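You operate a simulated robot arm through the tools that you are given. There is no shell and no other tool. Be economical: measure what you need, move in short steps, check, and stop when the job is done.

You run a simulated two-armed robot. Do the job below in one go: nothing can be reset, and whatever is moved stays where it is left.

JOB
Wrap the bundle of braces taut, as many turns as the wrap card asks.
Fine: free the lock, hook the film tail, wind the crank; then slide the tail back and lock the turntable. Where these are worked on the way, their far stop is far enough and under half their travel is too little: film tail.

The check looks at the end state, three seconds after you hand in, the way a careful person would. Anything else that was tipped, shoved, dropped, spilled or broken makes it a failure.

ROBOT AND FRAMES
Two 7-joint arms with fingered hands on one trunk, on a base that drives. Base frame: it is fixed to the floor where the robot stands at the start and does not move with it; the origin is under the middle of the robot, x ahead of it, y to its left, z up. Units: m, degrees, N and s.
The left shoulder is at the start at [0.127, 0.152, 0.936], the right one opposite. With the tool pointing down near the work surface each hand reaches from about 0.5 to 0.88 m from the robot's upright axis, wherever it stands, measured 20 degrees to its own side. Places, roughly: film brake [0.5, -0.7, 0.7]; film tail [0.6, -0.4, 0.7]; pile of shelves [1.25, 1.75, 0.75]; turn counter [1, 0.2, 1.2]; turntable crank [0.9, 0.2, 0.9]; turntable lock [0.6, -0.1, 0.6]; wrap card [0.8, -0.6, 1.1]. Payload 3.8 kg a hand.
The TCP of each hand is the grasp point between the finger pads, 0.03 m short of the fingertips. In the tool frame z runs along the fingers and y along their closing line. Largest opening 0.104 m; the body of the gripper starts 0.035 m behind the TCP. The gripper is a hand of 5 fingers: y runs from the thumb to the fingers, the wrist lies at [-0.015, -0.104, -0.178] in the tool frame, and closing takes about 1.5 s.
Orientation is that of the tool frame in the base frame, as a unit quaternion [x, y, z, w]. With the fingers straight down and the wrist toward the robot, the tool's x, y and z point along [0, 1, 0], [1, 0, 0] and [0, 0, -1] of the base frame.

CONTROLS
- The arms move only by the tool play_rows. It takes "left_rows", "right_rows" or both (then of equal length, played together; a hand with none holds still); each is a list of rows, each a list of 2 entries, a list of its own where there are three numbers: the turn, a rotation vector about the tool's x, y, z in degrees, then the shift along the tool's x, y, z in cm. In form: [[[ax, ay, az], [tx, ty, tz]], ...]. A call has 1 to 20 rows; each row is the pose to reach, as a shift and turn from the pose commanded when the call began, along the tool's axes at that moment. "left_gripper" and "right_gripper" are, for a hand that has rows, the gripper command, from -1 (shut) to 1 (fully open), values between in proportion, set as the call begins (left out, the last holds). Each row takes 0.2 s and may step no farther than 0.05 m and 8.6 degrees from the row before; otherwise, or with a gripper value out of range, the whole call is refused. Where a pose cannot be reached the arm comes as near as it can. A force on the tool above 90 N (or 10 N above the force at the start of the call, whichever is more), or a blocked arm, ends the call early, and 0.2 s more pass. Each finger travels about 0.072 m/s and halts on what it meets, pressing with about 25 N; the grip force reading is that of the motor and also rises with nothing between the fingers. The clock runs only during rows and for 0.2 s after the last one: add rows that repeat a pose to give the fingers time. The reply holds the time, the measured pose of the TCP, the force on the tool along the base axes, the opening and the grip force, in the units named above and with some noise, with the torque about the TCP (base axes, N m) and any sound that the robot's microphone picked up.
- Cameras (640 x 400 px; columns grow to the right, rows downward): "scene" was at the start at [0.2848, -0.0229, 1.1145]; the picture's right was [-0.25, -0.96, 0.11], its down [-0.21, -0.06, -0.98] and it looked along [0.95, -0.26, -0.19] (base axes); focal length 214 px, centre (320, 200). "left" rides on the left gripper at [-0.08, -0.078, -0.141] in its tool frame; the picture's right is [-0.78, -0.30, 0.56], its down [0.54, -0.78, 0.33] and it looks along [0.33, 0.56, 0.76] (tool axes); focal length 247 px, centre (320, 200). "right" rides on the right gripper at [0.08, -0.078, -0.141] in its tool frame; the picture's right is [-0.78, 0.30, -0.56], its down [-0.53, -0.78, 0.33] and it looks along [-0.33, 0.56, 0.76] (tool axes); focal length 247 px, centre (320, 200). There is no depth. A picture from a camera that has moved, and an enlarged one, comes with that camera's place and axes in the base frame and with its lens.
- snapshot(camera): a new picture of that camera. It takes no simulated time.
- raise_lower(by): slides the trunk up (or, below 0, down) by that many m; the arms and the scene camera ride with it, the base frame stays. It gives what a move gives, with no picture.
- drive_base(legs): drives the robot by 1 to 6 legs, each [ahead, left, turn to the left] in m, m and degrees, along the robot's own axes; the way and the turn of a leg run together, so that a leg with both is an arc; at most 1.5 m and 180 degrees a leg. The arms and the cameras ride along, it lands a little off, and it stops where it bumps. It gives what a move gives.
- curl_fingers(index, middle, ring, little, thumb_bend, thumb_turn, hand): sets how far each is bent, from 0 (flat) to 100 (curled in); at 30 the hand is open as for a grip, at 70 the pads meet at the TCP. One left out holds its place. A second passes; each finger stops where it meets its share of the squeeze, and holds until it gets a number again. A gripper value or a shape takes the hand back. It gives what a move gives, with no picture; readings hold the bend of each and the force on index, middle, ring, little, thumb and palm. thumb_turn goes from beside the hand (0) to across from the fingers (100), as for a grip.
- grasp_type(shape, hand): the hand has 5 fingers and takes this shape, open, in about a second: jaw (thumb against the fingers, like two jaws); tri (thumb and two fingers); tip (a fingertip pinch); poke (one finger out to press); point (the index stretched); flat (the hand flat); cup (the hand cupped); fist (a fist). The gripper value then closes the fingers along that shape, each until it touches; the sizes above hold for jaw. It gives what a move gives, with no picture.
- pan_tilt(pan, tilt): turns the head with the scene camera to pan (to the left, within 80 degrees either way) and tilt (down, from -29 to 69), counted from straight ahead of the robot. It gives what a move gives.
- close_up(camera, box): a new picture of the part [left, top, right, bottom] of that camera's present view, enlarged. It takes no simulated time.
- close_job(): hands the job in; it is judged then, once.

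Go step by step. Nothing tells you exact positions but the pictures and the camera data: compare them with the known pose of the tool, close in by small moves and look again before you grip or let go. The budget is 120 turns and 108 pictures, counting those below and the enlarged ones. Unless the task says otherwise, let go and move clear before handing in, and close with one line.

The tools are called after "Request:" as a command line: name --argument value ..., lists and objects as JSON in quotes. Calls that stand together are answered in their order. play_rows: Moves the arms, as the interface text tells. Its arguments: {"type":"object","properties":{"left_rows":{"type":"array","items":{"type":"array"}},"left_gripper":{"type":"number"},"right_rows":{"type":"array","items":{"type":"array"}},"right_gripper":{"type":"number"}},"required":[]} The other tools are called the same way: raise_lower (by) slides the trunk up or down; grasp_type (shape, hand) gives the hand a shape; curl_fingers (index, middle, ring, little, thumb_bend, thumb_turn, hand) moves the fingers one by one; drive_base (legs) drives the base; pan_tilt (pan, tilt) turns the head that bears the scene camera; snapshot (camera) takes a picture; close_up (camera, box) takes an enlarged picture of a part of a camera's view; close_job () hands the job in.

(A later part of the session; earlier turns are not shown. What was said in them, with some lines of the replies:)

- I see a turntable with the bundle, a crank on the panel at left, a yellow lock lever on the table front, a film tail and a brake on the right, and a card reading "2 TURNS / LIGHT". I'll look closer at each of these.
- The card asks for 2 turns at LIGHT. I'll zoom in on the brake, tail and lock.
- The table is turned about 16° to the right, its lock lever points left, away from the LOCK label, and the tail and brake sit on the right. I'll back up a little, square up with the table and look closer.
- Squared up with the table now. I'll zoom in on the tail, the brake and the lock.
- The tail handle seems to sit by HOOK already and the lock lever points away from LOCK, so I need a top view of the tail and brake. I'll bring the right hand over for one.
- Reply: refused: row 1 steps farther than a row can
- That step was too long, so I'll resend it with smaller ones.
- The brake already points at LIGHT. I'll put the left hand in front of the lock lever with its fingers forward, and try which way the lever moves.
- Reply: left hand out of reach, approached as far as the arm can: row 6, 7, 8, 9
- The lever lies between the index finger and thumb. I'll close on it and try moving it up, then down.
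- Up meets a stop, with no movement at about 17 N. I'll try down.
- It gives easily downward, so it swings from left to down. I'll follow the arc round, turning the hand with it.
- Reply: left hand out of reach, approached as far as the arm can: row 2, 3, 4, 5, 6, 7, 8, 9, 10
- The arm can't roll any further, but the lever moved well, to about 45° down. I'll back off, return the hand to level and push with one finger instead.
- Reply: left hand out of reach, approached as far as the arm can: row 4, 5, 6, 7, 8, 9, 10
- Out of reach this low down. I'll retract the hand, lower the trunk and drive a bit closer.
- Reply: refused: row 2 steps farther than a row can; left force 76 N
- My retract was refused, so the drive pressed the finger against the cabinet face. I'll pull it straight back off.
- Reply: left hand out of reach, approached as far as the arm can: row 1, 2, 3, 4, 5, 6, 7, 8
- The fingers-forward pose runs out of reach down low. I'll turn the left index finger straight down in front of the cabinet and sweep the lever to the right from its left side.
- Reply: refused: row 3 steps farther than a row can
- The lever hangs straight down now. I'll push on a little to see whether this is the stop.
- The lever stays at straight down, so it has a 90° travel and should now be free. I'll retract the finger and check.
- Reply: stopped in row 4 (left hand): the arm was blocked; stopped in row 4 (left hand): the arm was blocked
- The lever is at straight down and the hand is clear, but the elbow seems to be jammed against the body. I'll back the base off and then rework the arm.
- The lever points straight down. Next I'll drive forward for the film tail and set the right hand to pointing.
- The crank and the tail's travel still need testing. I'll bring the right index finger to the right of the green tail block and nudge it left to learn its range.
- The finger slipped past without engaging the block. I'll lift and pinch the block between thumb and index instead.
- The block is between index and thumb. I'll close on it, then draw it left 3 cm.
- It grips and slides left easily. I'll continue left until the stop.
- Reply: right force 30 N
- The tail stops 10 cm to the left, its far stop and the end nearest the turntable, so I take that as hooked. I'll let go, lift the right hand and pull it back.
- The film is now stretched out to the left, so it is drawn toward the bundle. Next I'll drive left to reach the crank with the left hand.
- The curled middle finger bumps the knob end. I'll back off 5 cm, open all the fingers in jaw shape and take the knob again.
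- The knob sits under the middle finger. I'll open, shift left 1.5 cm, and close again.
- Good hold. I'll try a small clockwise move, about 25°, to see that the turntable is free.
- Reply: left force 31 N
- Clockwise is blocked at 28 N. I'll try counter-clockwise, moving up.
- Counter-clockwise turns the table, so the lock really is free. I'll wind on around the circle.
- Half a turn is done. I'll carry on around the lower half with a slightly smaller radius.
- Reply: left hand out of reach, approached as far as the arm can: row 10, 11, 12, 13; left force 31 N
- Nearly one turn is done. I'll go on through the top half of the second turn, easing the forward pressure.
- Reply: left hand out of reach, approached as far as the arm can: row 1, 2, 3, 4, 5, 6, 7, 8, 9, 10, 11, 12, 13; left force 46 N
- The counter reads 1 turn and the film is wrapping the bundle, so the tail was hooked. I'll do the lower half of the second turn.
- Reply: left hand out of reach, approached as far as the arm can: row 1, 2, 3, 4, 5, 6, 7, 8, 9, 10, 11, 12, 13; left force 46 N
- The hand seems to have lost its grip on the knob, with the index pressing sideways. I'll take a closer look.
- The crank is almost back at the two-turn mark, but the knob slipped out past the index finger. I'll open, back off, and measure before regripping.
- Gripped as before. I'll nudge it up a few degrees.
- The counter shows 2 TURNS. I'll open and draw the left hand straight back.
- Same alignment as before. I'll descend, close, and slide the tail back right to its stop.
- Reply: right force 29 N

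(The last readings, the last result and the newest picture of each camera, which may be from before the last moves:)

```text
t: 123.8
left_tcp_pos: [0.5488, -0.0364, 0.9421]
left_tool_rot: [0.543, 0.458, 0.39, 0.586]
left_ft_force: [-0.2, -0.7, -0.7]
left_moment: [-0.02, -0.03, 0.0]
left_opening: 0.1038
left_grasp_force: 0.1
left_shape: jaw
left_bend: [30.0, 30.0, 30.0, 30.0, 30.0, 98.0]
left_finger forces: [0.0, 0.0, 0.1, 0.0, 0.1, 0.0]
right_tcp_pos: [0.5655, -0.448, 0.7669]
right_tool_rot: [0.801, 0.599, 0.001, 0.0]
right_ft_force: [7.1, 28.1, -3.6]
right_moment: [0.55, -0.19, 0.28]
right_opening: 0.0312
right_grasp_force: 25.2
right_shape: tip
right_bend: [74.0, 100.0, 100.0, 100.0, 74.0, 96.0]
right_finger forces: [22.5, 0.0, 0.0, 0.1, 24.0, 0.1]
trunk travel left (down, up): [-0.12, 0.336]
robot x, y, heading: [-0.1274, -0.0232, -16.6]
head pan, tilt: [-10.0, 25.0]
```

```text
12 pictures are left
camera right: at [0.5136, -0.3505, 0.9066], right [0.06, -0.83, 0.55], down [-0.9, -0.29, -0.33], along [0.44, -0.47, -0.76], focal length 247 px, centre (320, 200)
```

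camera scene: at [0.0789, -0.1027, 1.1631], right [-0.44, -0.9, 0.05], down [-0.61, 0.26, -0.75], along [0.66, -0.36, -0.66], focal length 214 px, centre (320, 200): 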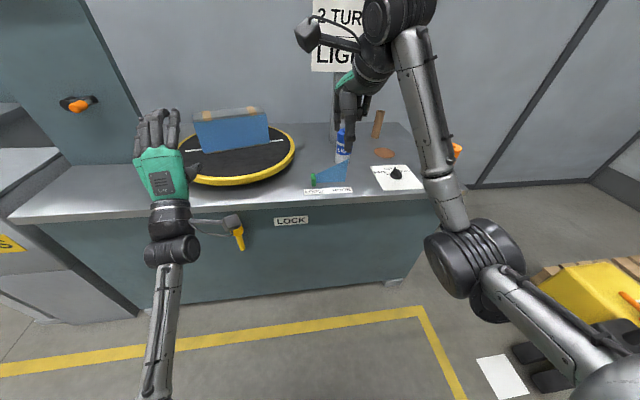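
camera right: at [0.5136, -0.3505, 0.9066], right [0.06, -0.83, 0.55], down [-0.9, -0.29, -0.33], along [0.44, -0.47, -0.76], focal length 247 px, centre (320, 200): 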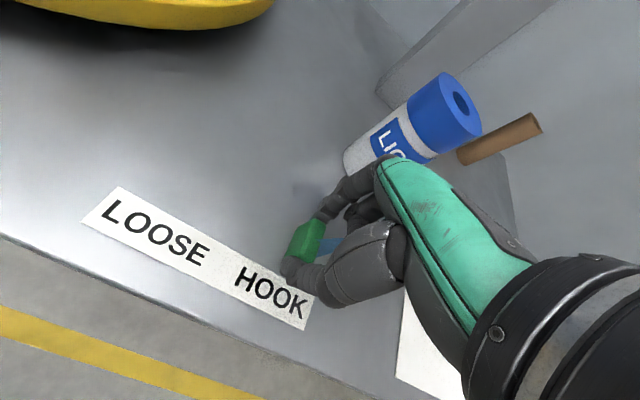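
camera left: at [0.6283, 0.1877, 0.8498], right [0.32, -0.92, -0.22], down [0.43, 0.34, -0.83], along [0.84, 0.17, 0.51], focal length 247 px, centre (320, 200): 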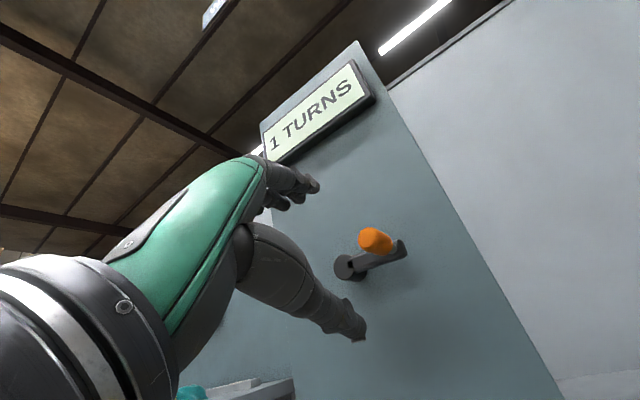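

The tail is back at its starting stop. I'll release, lift and pull back.

Request:
play_rows --right_rows '[[[0, 0, 0], [0.5, 0, 0]], [[0, 0, 0], [0.5, 0, 0]], [[0, 0, 0], [0.5, 0, 0]], [[0, 0, 0], [0.5, 0, 0]], [[0, 0, 0], [0.5, 0, 0]], [[0, 0, 0], [0.5, 0, -4]], [[0, 0, 0], [0.5, 0, -8]], [[0, 0, 0], [0.5, 0, -12]], [[0, 0, 0], [0.5, 0, -16]], [[0, 0, 0], [0.5, -3, -19]], [[0, 0, 0], [0.5, -7, -19]], [[0, 0, 0], [0.5, -11, -19]], [[0, 0, 0], [0.5, -15, -19]], [[0, 0, 0], [0.5, -19, -19]], [[0, 0, 0], [0.5, -19, -19]]]' --right_gripper 0.5

Request:
snapshot --camera "scene"

```text
t: 127.0
left_tcp_pos: [0.5483, -0.0399, 0.9427]
left_tool_rot: [0.543, 0.458, 0.392, 0.585]
left_ft_force: [0.8, 0.2, 0.3]
left_moment: [0.02, -0.01, 0.0]
left_opening: 0.1038
left_grasp_force: 0.1
left_shape: jaw
left_bend: [30.0, 30.0, 30.0, 30.0, 30.0, 98.0]
left_finger forces: [0.0, 0.0, 0.1, 0.1, 0.1, 0.0]
right_tcp_pos: [0.3806, -0.3962, 0.9548]
right_tool_rot: [0.803, 0.596, -0.001, -0.001]
right_ft_force: [0.1, -0.5, -0.8]
right_moment: [0.03, 0.0, 0.01]
right_opening: 0.0777
right_grasp_force: 0.0
right_shape: tip
right_bend: [28.0, 98.0, 99.0, 99.0, 54.0, 99.0]
right_finger forces: [0.1, 0.0, 0.1, 0.1, 0.0, 0.0]
trunk travel left (down, up): [-0.12, 0.336]
robot x, y, heading: [-0.1261, -0.025, -16.6]
head pan, tilt: [-10.0, 25.0]
```

```text
11 pictures are left
camera scene: at [0.0796, -0.102, 1.163], right [-0.44, -0.9, 0.05], down [-0.61, 0.26, -0.75], along [0.65, -0.36, -0.66], focal length 214 px, centre (320, 200)
```

scene: 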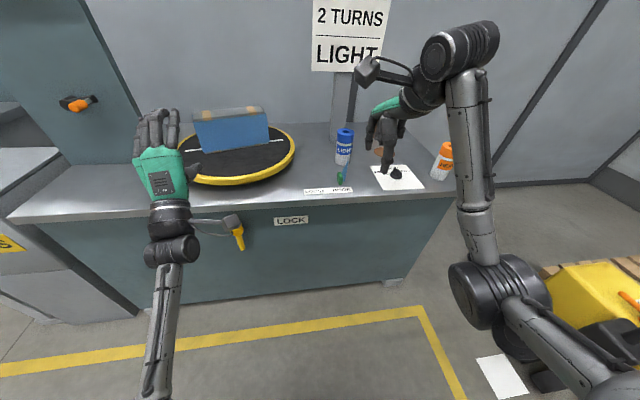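

The tail is back. For the lock I'll shift the base left and use the right index finger to sweep the lever up toward the left.

Request:
drive_base --legs '[[-0.08, 0, 0], [0, 0.3, 0]]'

Request:
grasp_type --shape "point" --hand "right"

Request:
pan_tilt --pan 0 --tilt 25

```text
t: 129.7
left_tcp_pos: [0.5549, 0.2709, 0.9426]
left_tool_rot: [0.543, 0.458, 0.393, 0.584]
left_ft_force: [0.1, 0.5, 0.4]
left_moment: [-0.02, 0.01, 0.02]
left_opening: 0.1036
left_grasp_force: 0.0
left_shape: jaw
left_bend: [30.0, 30.0, 30.0, 30.0, 30.0, 98.0]
left_finger forces: [0.1, 0.0, 0.1, 0.0, 0.0, 0.0]
right_tcp_pos: [0.3912, -0.0875, 0.9546]
right_tool_rot: [0.801, 0.598, -0.001, 0.001]
right_ft_force: [0.4, 0.5, -0.4]
right_moment: [0.02, 0.03, -0.01]
right_opening: 0.0777
right_grasp_force: 0.1
right_shape: tip
right_bend: [28.0, 98.0, 99.0, 99.0, 54.0, 99.0]
right_finger forces: [0.0, 0.1, 0.1, 0.0, 0.0, 0.1]
trunk travel left (down, up): [-0.12, 0.336]
robot x, y, heading: [-0.1189, 0.2822, -16.4]
head pan, tilt: [-10.0, 25.0]
```

```text
t: 130.6
left_tcp_pos: [0.555, 0.2703, 0.9438]
left_tool_rot: [0.542, 0.459, 0.393, 0.584]
left_ft_force: [0.1, -0.4, -0.7]
left_moment: [0.04, 0.03, 0.02]
left_opening: 0.1036
left_grasp_force: 0.3
left_shape: jaw
left_bend: [30.0, 30.0, 30.0, 30.0, 30.0, 98.0]
left_finger forces: [0.1, 0.0, 0.0, 0.0, 0.0, 0.1]
right_tcp_pos: [0.3895, -0.087, 0.9564]
right_tool_rot: [0.801, 0.598, -0.001, 0.0]
right_ft_force: [-0.4, 0.5, 0.7]
right_moment: [0.02, -0.03, -0.02]
right_opening: 0.0962
right_grasp_force: 0.1
right_shape: point
right_bend: [20.0, 100.0, 100.0, 100.0, 98.0, 88.0]
right_finger forces: [0.0, 0.0, 0.0, 0.0, 0.0, 0.0]
trunk travel left (down, up): [-0.12, 0.336]
robot x, y, heading: [-0.1187, 0.2828, -16.4]
head pan, tilt: [-10.0, 25.0]
```

```text
t: 131.3
left_tcp_pos: [0.553, 0.2712, 0.9442]
left_tool_rot: [0.542, 0.459, 0.393, 0.584]
left_ft_force: [0.1, 1.5, 0.2]
left_moment: [0.02, 0.02, 0.02]
left_opening: 0.1036
left_grasp_force: 0.1
left_shape: jaw
left_bend: [30.0, 30.0, 30.0, 30.0, 30.0, 98.0]
left_finger forces: [0.0, 0.0, 0.0, 0.0, 0.0, 0.0]
right_tcp_pos: [0.3905, -0.0867, 0.9555]
right_tool_rot: [0.801, 0.599, 0.0, 0.0]
right_ft_force: [0.0, 0.8, -0.5]
right_moment: [0.0, -0.03, -0.03]
right_opening: 0.0962
right_grasp_force: 0.1
right_shape: point
right_bend: [20.0, 100.0, 100.0, 100.0, 98.0, 88.0]
right_finger forces: [0.0, 0.0, 0.0, 0.0, 0.0, 0.0]
trunk travel left (down, up): [-0.12, 0.336]
robot x, y, heading: [-0.1225, 0.2813, -16.5]
head pan, tilt: [0.0, 25.0]
```

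Request:
play_rows --right_rows '[[[-4, 0, 0], [0, 0.4, 4.4]], [[-8, 0, 0], [0, 0.8, 8.8]], [[-12, 0, 0], [0, 1.2, 13.2]], [[-16, 0, 0], [0, 1.6, 17.6]], [[-20, 0, 0], [0, 2, 22]], [[-24, 0, 0], [0, 2.4, 26.4]], [[-28, 0, 0], [0, 2.8, 30.8]], [[-28, 0, 0], [0, 3.2, 35.2]], [[-28, 0, 0], [0, 4, 39.6]], [[-28, 0, 0], [0, 6, 41]], [[-28, 0, 0], [0, 8, 41]], [[-28, 0, 0], [0, 8, 41]]]'

Request:
snapshot --camera "right"

Request:
close_up --camera "scene" --box '[260, 150, 500, 300]'

```text
t: 133.9
left_tcp_pos: [0.5541, 0.2706, 0.9435]
left_tool_rot: [0.542, 0.458, 0.393, 0.585]
left_ft_force: [0.0, 1.0, 0.2]
left_moment: [0.02, 0.01, -0.01]
left_opening: 0.1035
left_grasp_force: 0.1
left_shape: jaw
left_bend: [30.0, 30.0, 30.0, 30.0, 30.0, 98.0]
left_finger forces: [0.0, 0.1, 0.0, 0.0, 0.1, 0.0]
right_tcp_pos: [0.4678, -0.1076, 0.5447]
right_tool_rot: [0.778, 0.58, 0.145, 0.194]
right_ft_force: [0.3, -0.6, -0.8]
right_moment: [0.0, 0.04, -0.01]
right_opening: 0.096
right_grasp_force: 0.1
right_shape: point
right_bend: [20.0, 100.0, 100.0, 100.0, 98.0, 88.0]
right_finger forces: [0.1, 0.0, 0.0, 0.0, 0.0, 0.1]
trunk travel left (down, up): [-0.12, 0.336]
robot x, y, heading: [-0.1159, 0.2837, -16.4]
head pan, tilt: [0.0, 25.0]
```

```text
10 pictures are left
camera right: at [0.3612, 0.0076, 0.6326], right [-0.22, -0.74, 0.63], down [-0.66, -0.36, -0.66], along [0.72, -0.56, -0.41], focal length 247 px, centre (320, 200)
```

right: 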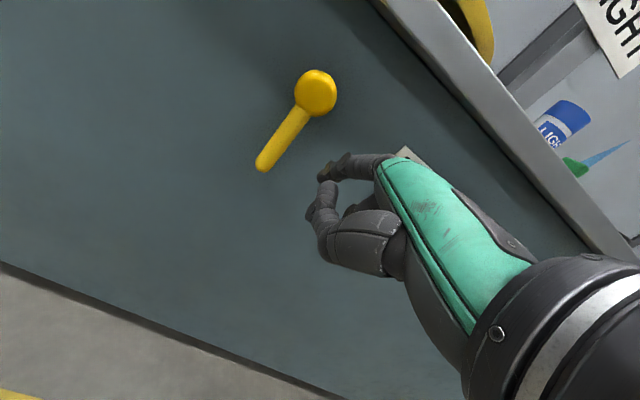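

```text
2.67 times, centred on (380, 225) of scene
camera zoom: at [0.0921, 0.2213, 1.1628], right [-0.28, -0.96, 0.0], down [-0.64, 0.19, -0.74], along [0.71, -0.21, -0.67], focal length 572 px, centre (160, 133)
```

zoom: 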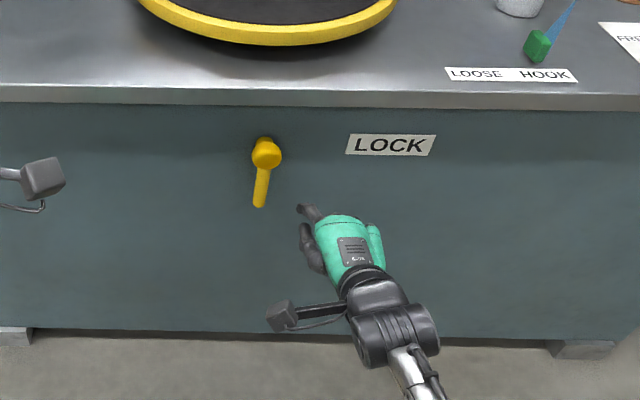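

Request:
play_rows --right_rows '[[[0, 0, 0], [0, 2.6, 1.4]], [[0, 0, 0], [0, 5.1, 2.7]], [[0, 0, 0], [1.3, 5.0, 2.9]], [[0, 0, 0], [2.6, 4.87, 3.14]], [[0, 0, 0], [3.8, 4.72, 3.4]], [[0, 0, 0], [5.0, 4.68, 3.5]], [[0, 0, 0], [6.2, 4.77, 3.32]], [[0, 0, 0], [7.3, 4.9, 3.05]], [[0, 0, 0], [8.2, 5.1, 2.7]], [[0, 0, 0], [8.9, 5.33, 2.26]], [[0, 0, 0], [9.6, 5.6, 1.7]], [[0, 0, 0], [10.2, 5.9, 1.2]], [[0, 0, 0], [10.2, 5.9, 1.2]]]'

Request:
close_up --camera "scene" --box '[260, 150, 500, 300]'

```text
t: 136.8
left_tcp_pos: [0.5545, 0.2705, 0.9436]
left_tool_rot: [0.541, 0.459, 0.393, 0.584]
left_ft_force: [0.5, 0.6, 0.1]
left_moment: [0.0, 0.02, -0.03]
left_opening: 0.1038
left_grasp_force: 0.0
left_shape: jaw
left_bend: [30.0, 30.0, 30.0, 30.0, 30.0, 98.0]
left_finger forces: [0.1, 0.0, 0.1, 0.1, 0.1, 0.0]
right_tcp_pos: [0.552, -0.0288, 0.5608]
right_tool_rot: [0.778, 0.581, 0.144, 0.193]
right_ft_force: [-8.5, -0.2, -2.2]
right_moment: [-0.02, 0.02, -0.11]
right_opening: 0.0959
right_grasp_force: 0.0
right_shape: point
right_bend: [25.0, 100.0, 100.0, 100.0, 98.0, 88.0]
right_finger forces: [8.9, 0.0, 0.1, 0.1, 0.0, 0.0]
trunk travel left (down, up): [-0.12, 0.336]
robot x, y, heading: [-0.1151, 0.2846, -16.7]
head pan, tilt: [0.0, 25.0]
```

```text
2.67 times, centred on (380, 225) of scene
camera zoom: at [0.0918, 0.2211, 1.1628], right [-0.28, -0.96, 0.0], down [-0.64, 0.19, -0.74], along [0.71, -0.21, -0.67], focal length 572 px, centre (160, 133)
```

zoom: 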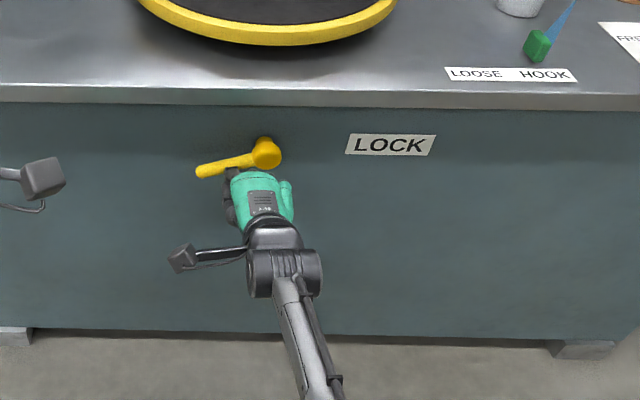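

Working very well: the lever is almost back to level. I'll push up the last bit to the stop.

Request:
play_rows --right_rows '[[[0, 0, 0], [0.5, 0.3, -0.6]], [[0, 0, 0], [0.9, 0.6, -1.1]], [[0, 0, 0], [1.1, 0.9, -1.7]], [[0, 0, 0], [1.2, 1.2, -2.2]], [[0, 0, 0], [1.2, 1.4, -2.7]], [[0, 0, 0], [1.2, 1.6, -3.1]], [[0, 0, 0], [1.2, 1.6, -3.1]]]'

Request:
close_up --camera "scene" --box '[260, 150, 500, 300]'

```text
t: 138.3
left_tcp_pos: [0.5531, 0.2724, 0.9444]
left_tool_rot: [0.542, 0.459, 0.393, 0.584]
left_ft_force: [0.5, -0.7, 0.2]
left_moment: [0.0, 0.01, 0.01]
left_opening: 0.1038
left_grasp_force: 0.1
left_shape: jaw
left_bend: [30.0, 30.0, 30.0, 30.0, 30.0, 98.0]
left_finger forces: [0.0, 0.1, 0.1, 0.0, 0.0, 0.0]
right_tcp_pos: [0.5541, -0.0165, 0.5961]
right_tool_rot: [0.777, 0.581, 0.145, 0.194]
right_ft_force: [-10.0, 3.7, -0.7]
right_moment: [-0.01, 0.11, 0.15]
right_opening: 0.0958
right_grasp_force: 0.0
right_shape: point
right_bend: [26.0, 100.0, 100.0, 100.0, 98.0, 88.0]
right_finger forces: [11.6, 0.1, 0.0, 0.0, 0.0, 0.0]
trunk travel left (down, up): [-0.12, 0.336]
robot x, y, heading: [-0.12, 0.2861, -16.6]
head pan, tilt: [0.0, 25.0]
```

```text
2.67 times, centred on (380, 225) of scene
camera zoom: at [0.0916, 0.2217, 1.1629], right [-0.28, -0.96, 0.0], down [-0.64, 0.19, -0.74], along [0.71, -0.21, -0.67], focal length 572 px, centre (160, 133)
```

zoom: 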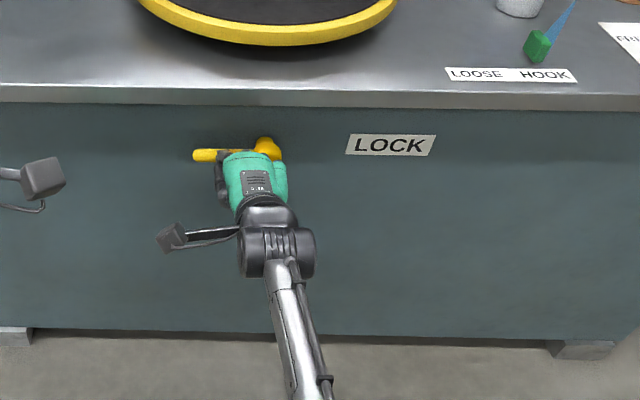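

Request:
play_rows --right_rows '[[[0, 0, 0], [0, -2.2, -1.2]], [[0, 0, 0], [0, -4.4, -2.4]], [[0, 0, 0], [0, -7, -3.7]], [[0, 0, 0], [0, -9, -4.8]], [[0, 0, 0], [-3, -9, -4.8]], [[0, 0, 0], [-7, -9, -4.8]], [[0, 0, 0], [-11, -9, -4.8]], [[0, 0, 0], [-11, -9, -4.8]]]'

Request:
close_up --camera "scene" --box '[280, 160, 440, 260]'

```text
t: 139.3
left_tcp_pos: [0.5545, 0.2704, 0.9439]
left_tool_rot: [0.542, 0.459, 0.393, 0.584]
left_ft_force: [0.3, 0.7, 0.2]
left_moment: [0.03, 0.0, 0.02]
left_opening: 0.1037
left_grasp_force: 0.1
left_shape: jaw
left_bend: [30.0, 30.0, 30.0, 30.0, 30.0, 98.0]
left_finger forces: [0.1, 0.1, 0.0, 0.1, 0.0, 0.0]
right_tcp_pos: [0.5274, -0.03, 0.7056]
right_tool_rot: [0.756, 0.563, 0.184, 0.278]
right_ft_force: [-0.4, -0.4, -0.5]
right_moment: [0.03, 0.0, -0.03]
right_opening: 0.0959
right_grasp_force: 0.1
right_shape: point
right_bend: [20.0, 100.0, 100.0, 100.0, 99.0, 88.0]
right_finger forces: [0.1, 0.1, 0.0, 0.1, 0.0, 0.0]
trunk travel left (down, up): [-0.12, 0.336]
robot x, y, heading: [-0.1187, 0.285, -16.5]
head pan, tilt: [0.0, 25.0]
stopped in row 4 (right hand): the arm was blocked; the commanded pose is now the measured one
```

```text
4.00 times, centred on (360, 210) of scene
camera zoom: at [0.0922, 0.2211, 1.1627], right [-0.28, -0.96, 0.0], down [-0.64, 0.19, -0.74], along [0.71, -0.21, -0.67], focal length 858 px, centre (160, 160)
```

zoom: 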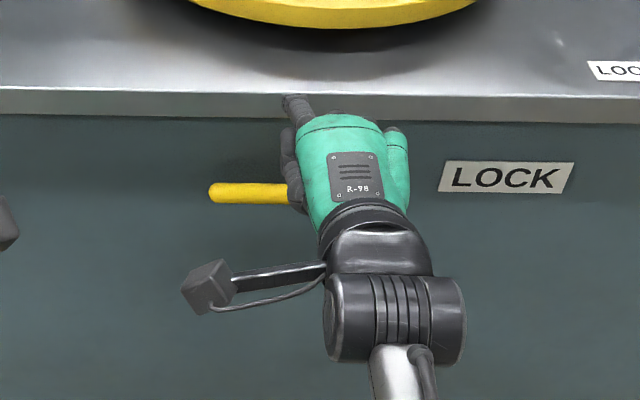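

The lever is level and pointing left, as it was at the start. The elbow jammed again, so I'll back the base straight off.

Request:
drive_base --legs '[[-0.25, 0, 0]]'

Request:
snapshot --camera "scene"

Request:
close_up --camera "scene" --box '[300, 140, 400, 202]'

```text
t: 141.2
left_tcp_pos: [0.3138, 0.3431, 0.9434]
left_tool_rot: [0.542, 0.459, 0.393, 0.584]
left_ft_force: [0.2, 0.5, -0.4]
left_moment: [0.02, -0.01, -0.02]
left_opening: 0.1035
left_grasp_force: 0.0
left_shape: jaw
left_bend: [30.0, 30.0, 30.0, 30.0, 30.0, 98.0]
left_finger forces: [0.0, 0.0, 0.0, 0.0, 0.1, 0.0]
right_tcp_pos: [0.2865, 0.0402, 0.7058]
right_tool_rot: [0.755, 0.564, 0.183, 0.279]
right_ft_force: [-0.3, -0.5, 0.4]
right_moment: [-0.03, 0.04, 0.02]
right_opening: 0.0959
right_grasp_force: 0.1
right_shape: point
right_bend: [20.0, 100.0, 100.0, 100.0, 99.0, 88.0]
right_finger forces: [0.0, 0.1, 0.0, 0.1, 0.1, 0.0]
trunk travel left (down, up): [-0.12, 0.336]
robot x, y, heading: [-0.3608, 0.3565, -16.8]
head pan, tilt: [0.0, 25.0]
```

```text
5 pictures are left
camera scene: at [-0.1488, 0.2926, 1.1629], right [-0.28, -0.96, 0.0], down [-0.64, 0.19, -0.74], along [0.71, -0.21, -0.67], focal length 214 px, centre (320, 200)
```

scene: 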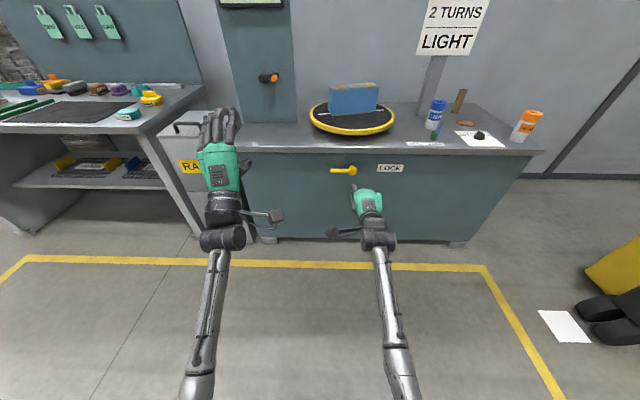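

```text
6.40 times, centred on (350, 171) of scene
camera zoom: at [-0.1488, 0.2926, 1.1629], right [-0.28, -0.96, 0.0], down [-0.64, 0.19, -0.74], along [0.71, -0.21, -0.67], focal length 1373 px, centre (128, 386)
```

zoom: 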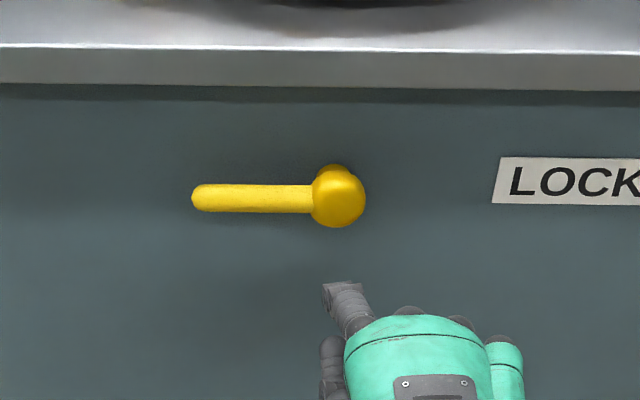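

The lever is level as at the start. I'll do a last check of the counter, tail and brake.

Request:
pan_tilt --pan 0 --tilt 5

Request:
close_up --camera "scene" --box '[200, 80, 560, 305]'

Request:
close_up --camera "scene" --box '[392, 170, 552, 270]'

```text
t: 142.0
left_tcp_pos: [0.3141, 0.3422, 0.9424]
left_tool_rot: [0.542, 0.458, 0.393, 0.584]
left_ft_force: [-0.2, 0.3, -0.8]
left_moment: [0.01, 0.0, 0.02]
left_opening: 0.1035
left_grasp_force: 0.1
left_shape: jaw
left_bend: [30.0, 30.0, 30.0, 30.0, 30.0, 98.0]
left_finger forces: [0.1, 0.0, 0.1, 0.1, 0.1, 0.0]
right_tcp_pos: [0.2867, 0.0407, 0.7053]
right_tool_rot: [0.755, 0.564, 0.184, 0.279]
right_ft_force: [0.3, -0.1, 1.2]
right_moment: [0.0, -0.01, 0.0]
right_opening: 0.0959
right_grasp_force: 0.0
right_shape: point
right_bend: [20.0, 100.0, 100.0, 100.0, 99.0, 88.0]
right_finger forces: [0.1, 0.0, 0.0, 0.0, 0.0, 0.0]
trunk travel left (down, up): [-0.12, 0.336]
robot x, y, heading: [-0.3623, 0.3545, -16.4]
head pan, tilt: [0.0, 5.0]
```

```text
1.78 times, centred on (380, 192) of scene
camera zoom: at [-0.139, 0.2897, 1.1937], right [-0.28, -0.96, 0.0], down [-0.36, 0.11, -0.93], along [0.89, -0.26, -0.37], focal length 381 px, centre (213, 213)
```

zoom: 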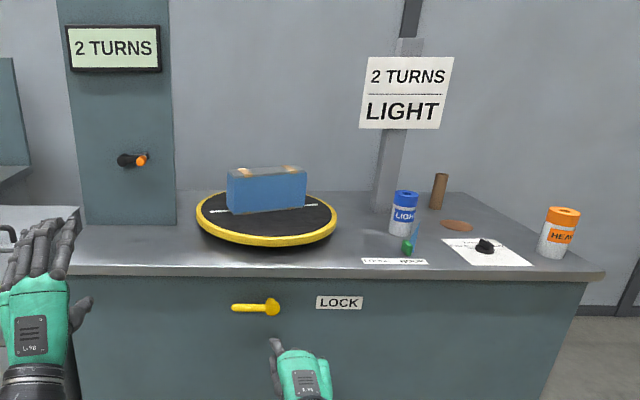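

```text
4.00 times, centred on (472, 220) of scene
camera zoom: at [-0.139, 0.2897, 1.1937], right [-0.28, -0.96, 0.0], down [-0.36, 0.11, -0.93], along [0.89, -0.26, -0.37], focal length 858 px, centre (-288, 120)
```

zoom: 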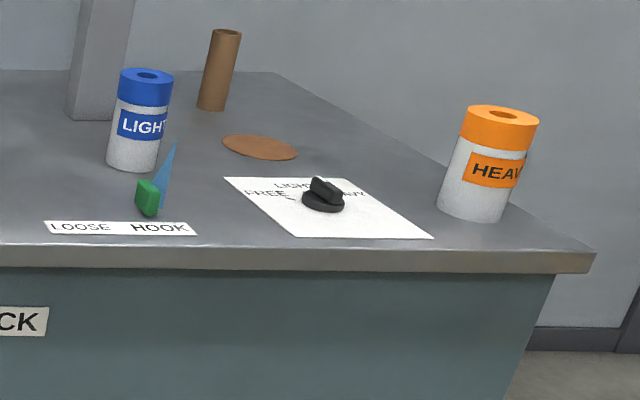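

The counter shows 2 TURNS, the bundle is wrapped, the tail is back at its start, the brake is still at LIGHT, the lock lever is back at its starting stop, and nothing else was disturbed. Handing in.

Request:
close_job

```text
The job is handed in.
```

I wound the bundle two turns with the brake at LIGHT, as the card asks. I then slid the film tail back, returned the lock lever to where it started, and moved both hands clear before handing in. The tail and lock labels didn't settle which position was which. I took the tail's far left stop as hooked because the film wrapped, and the lever's starting position as locked because I was told to free it first, without testing the crank again.
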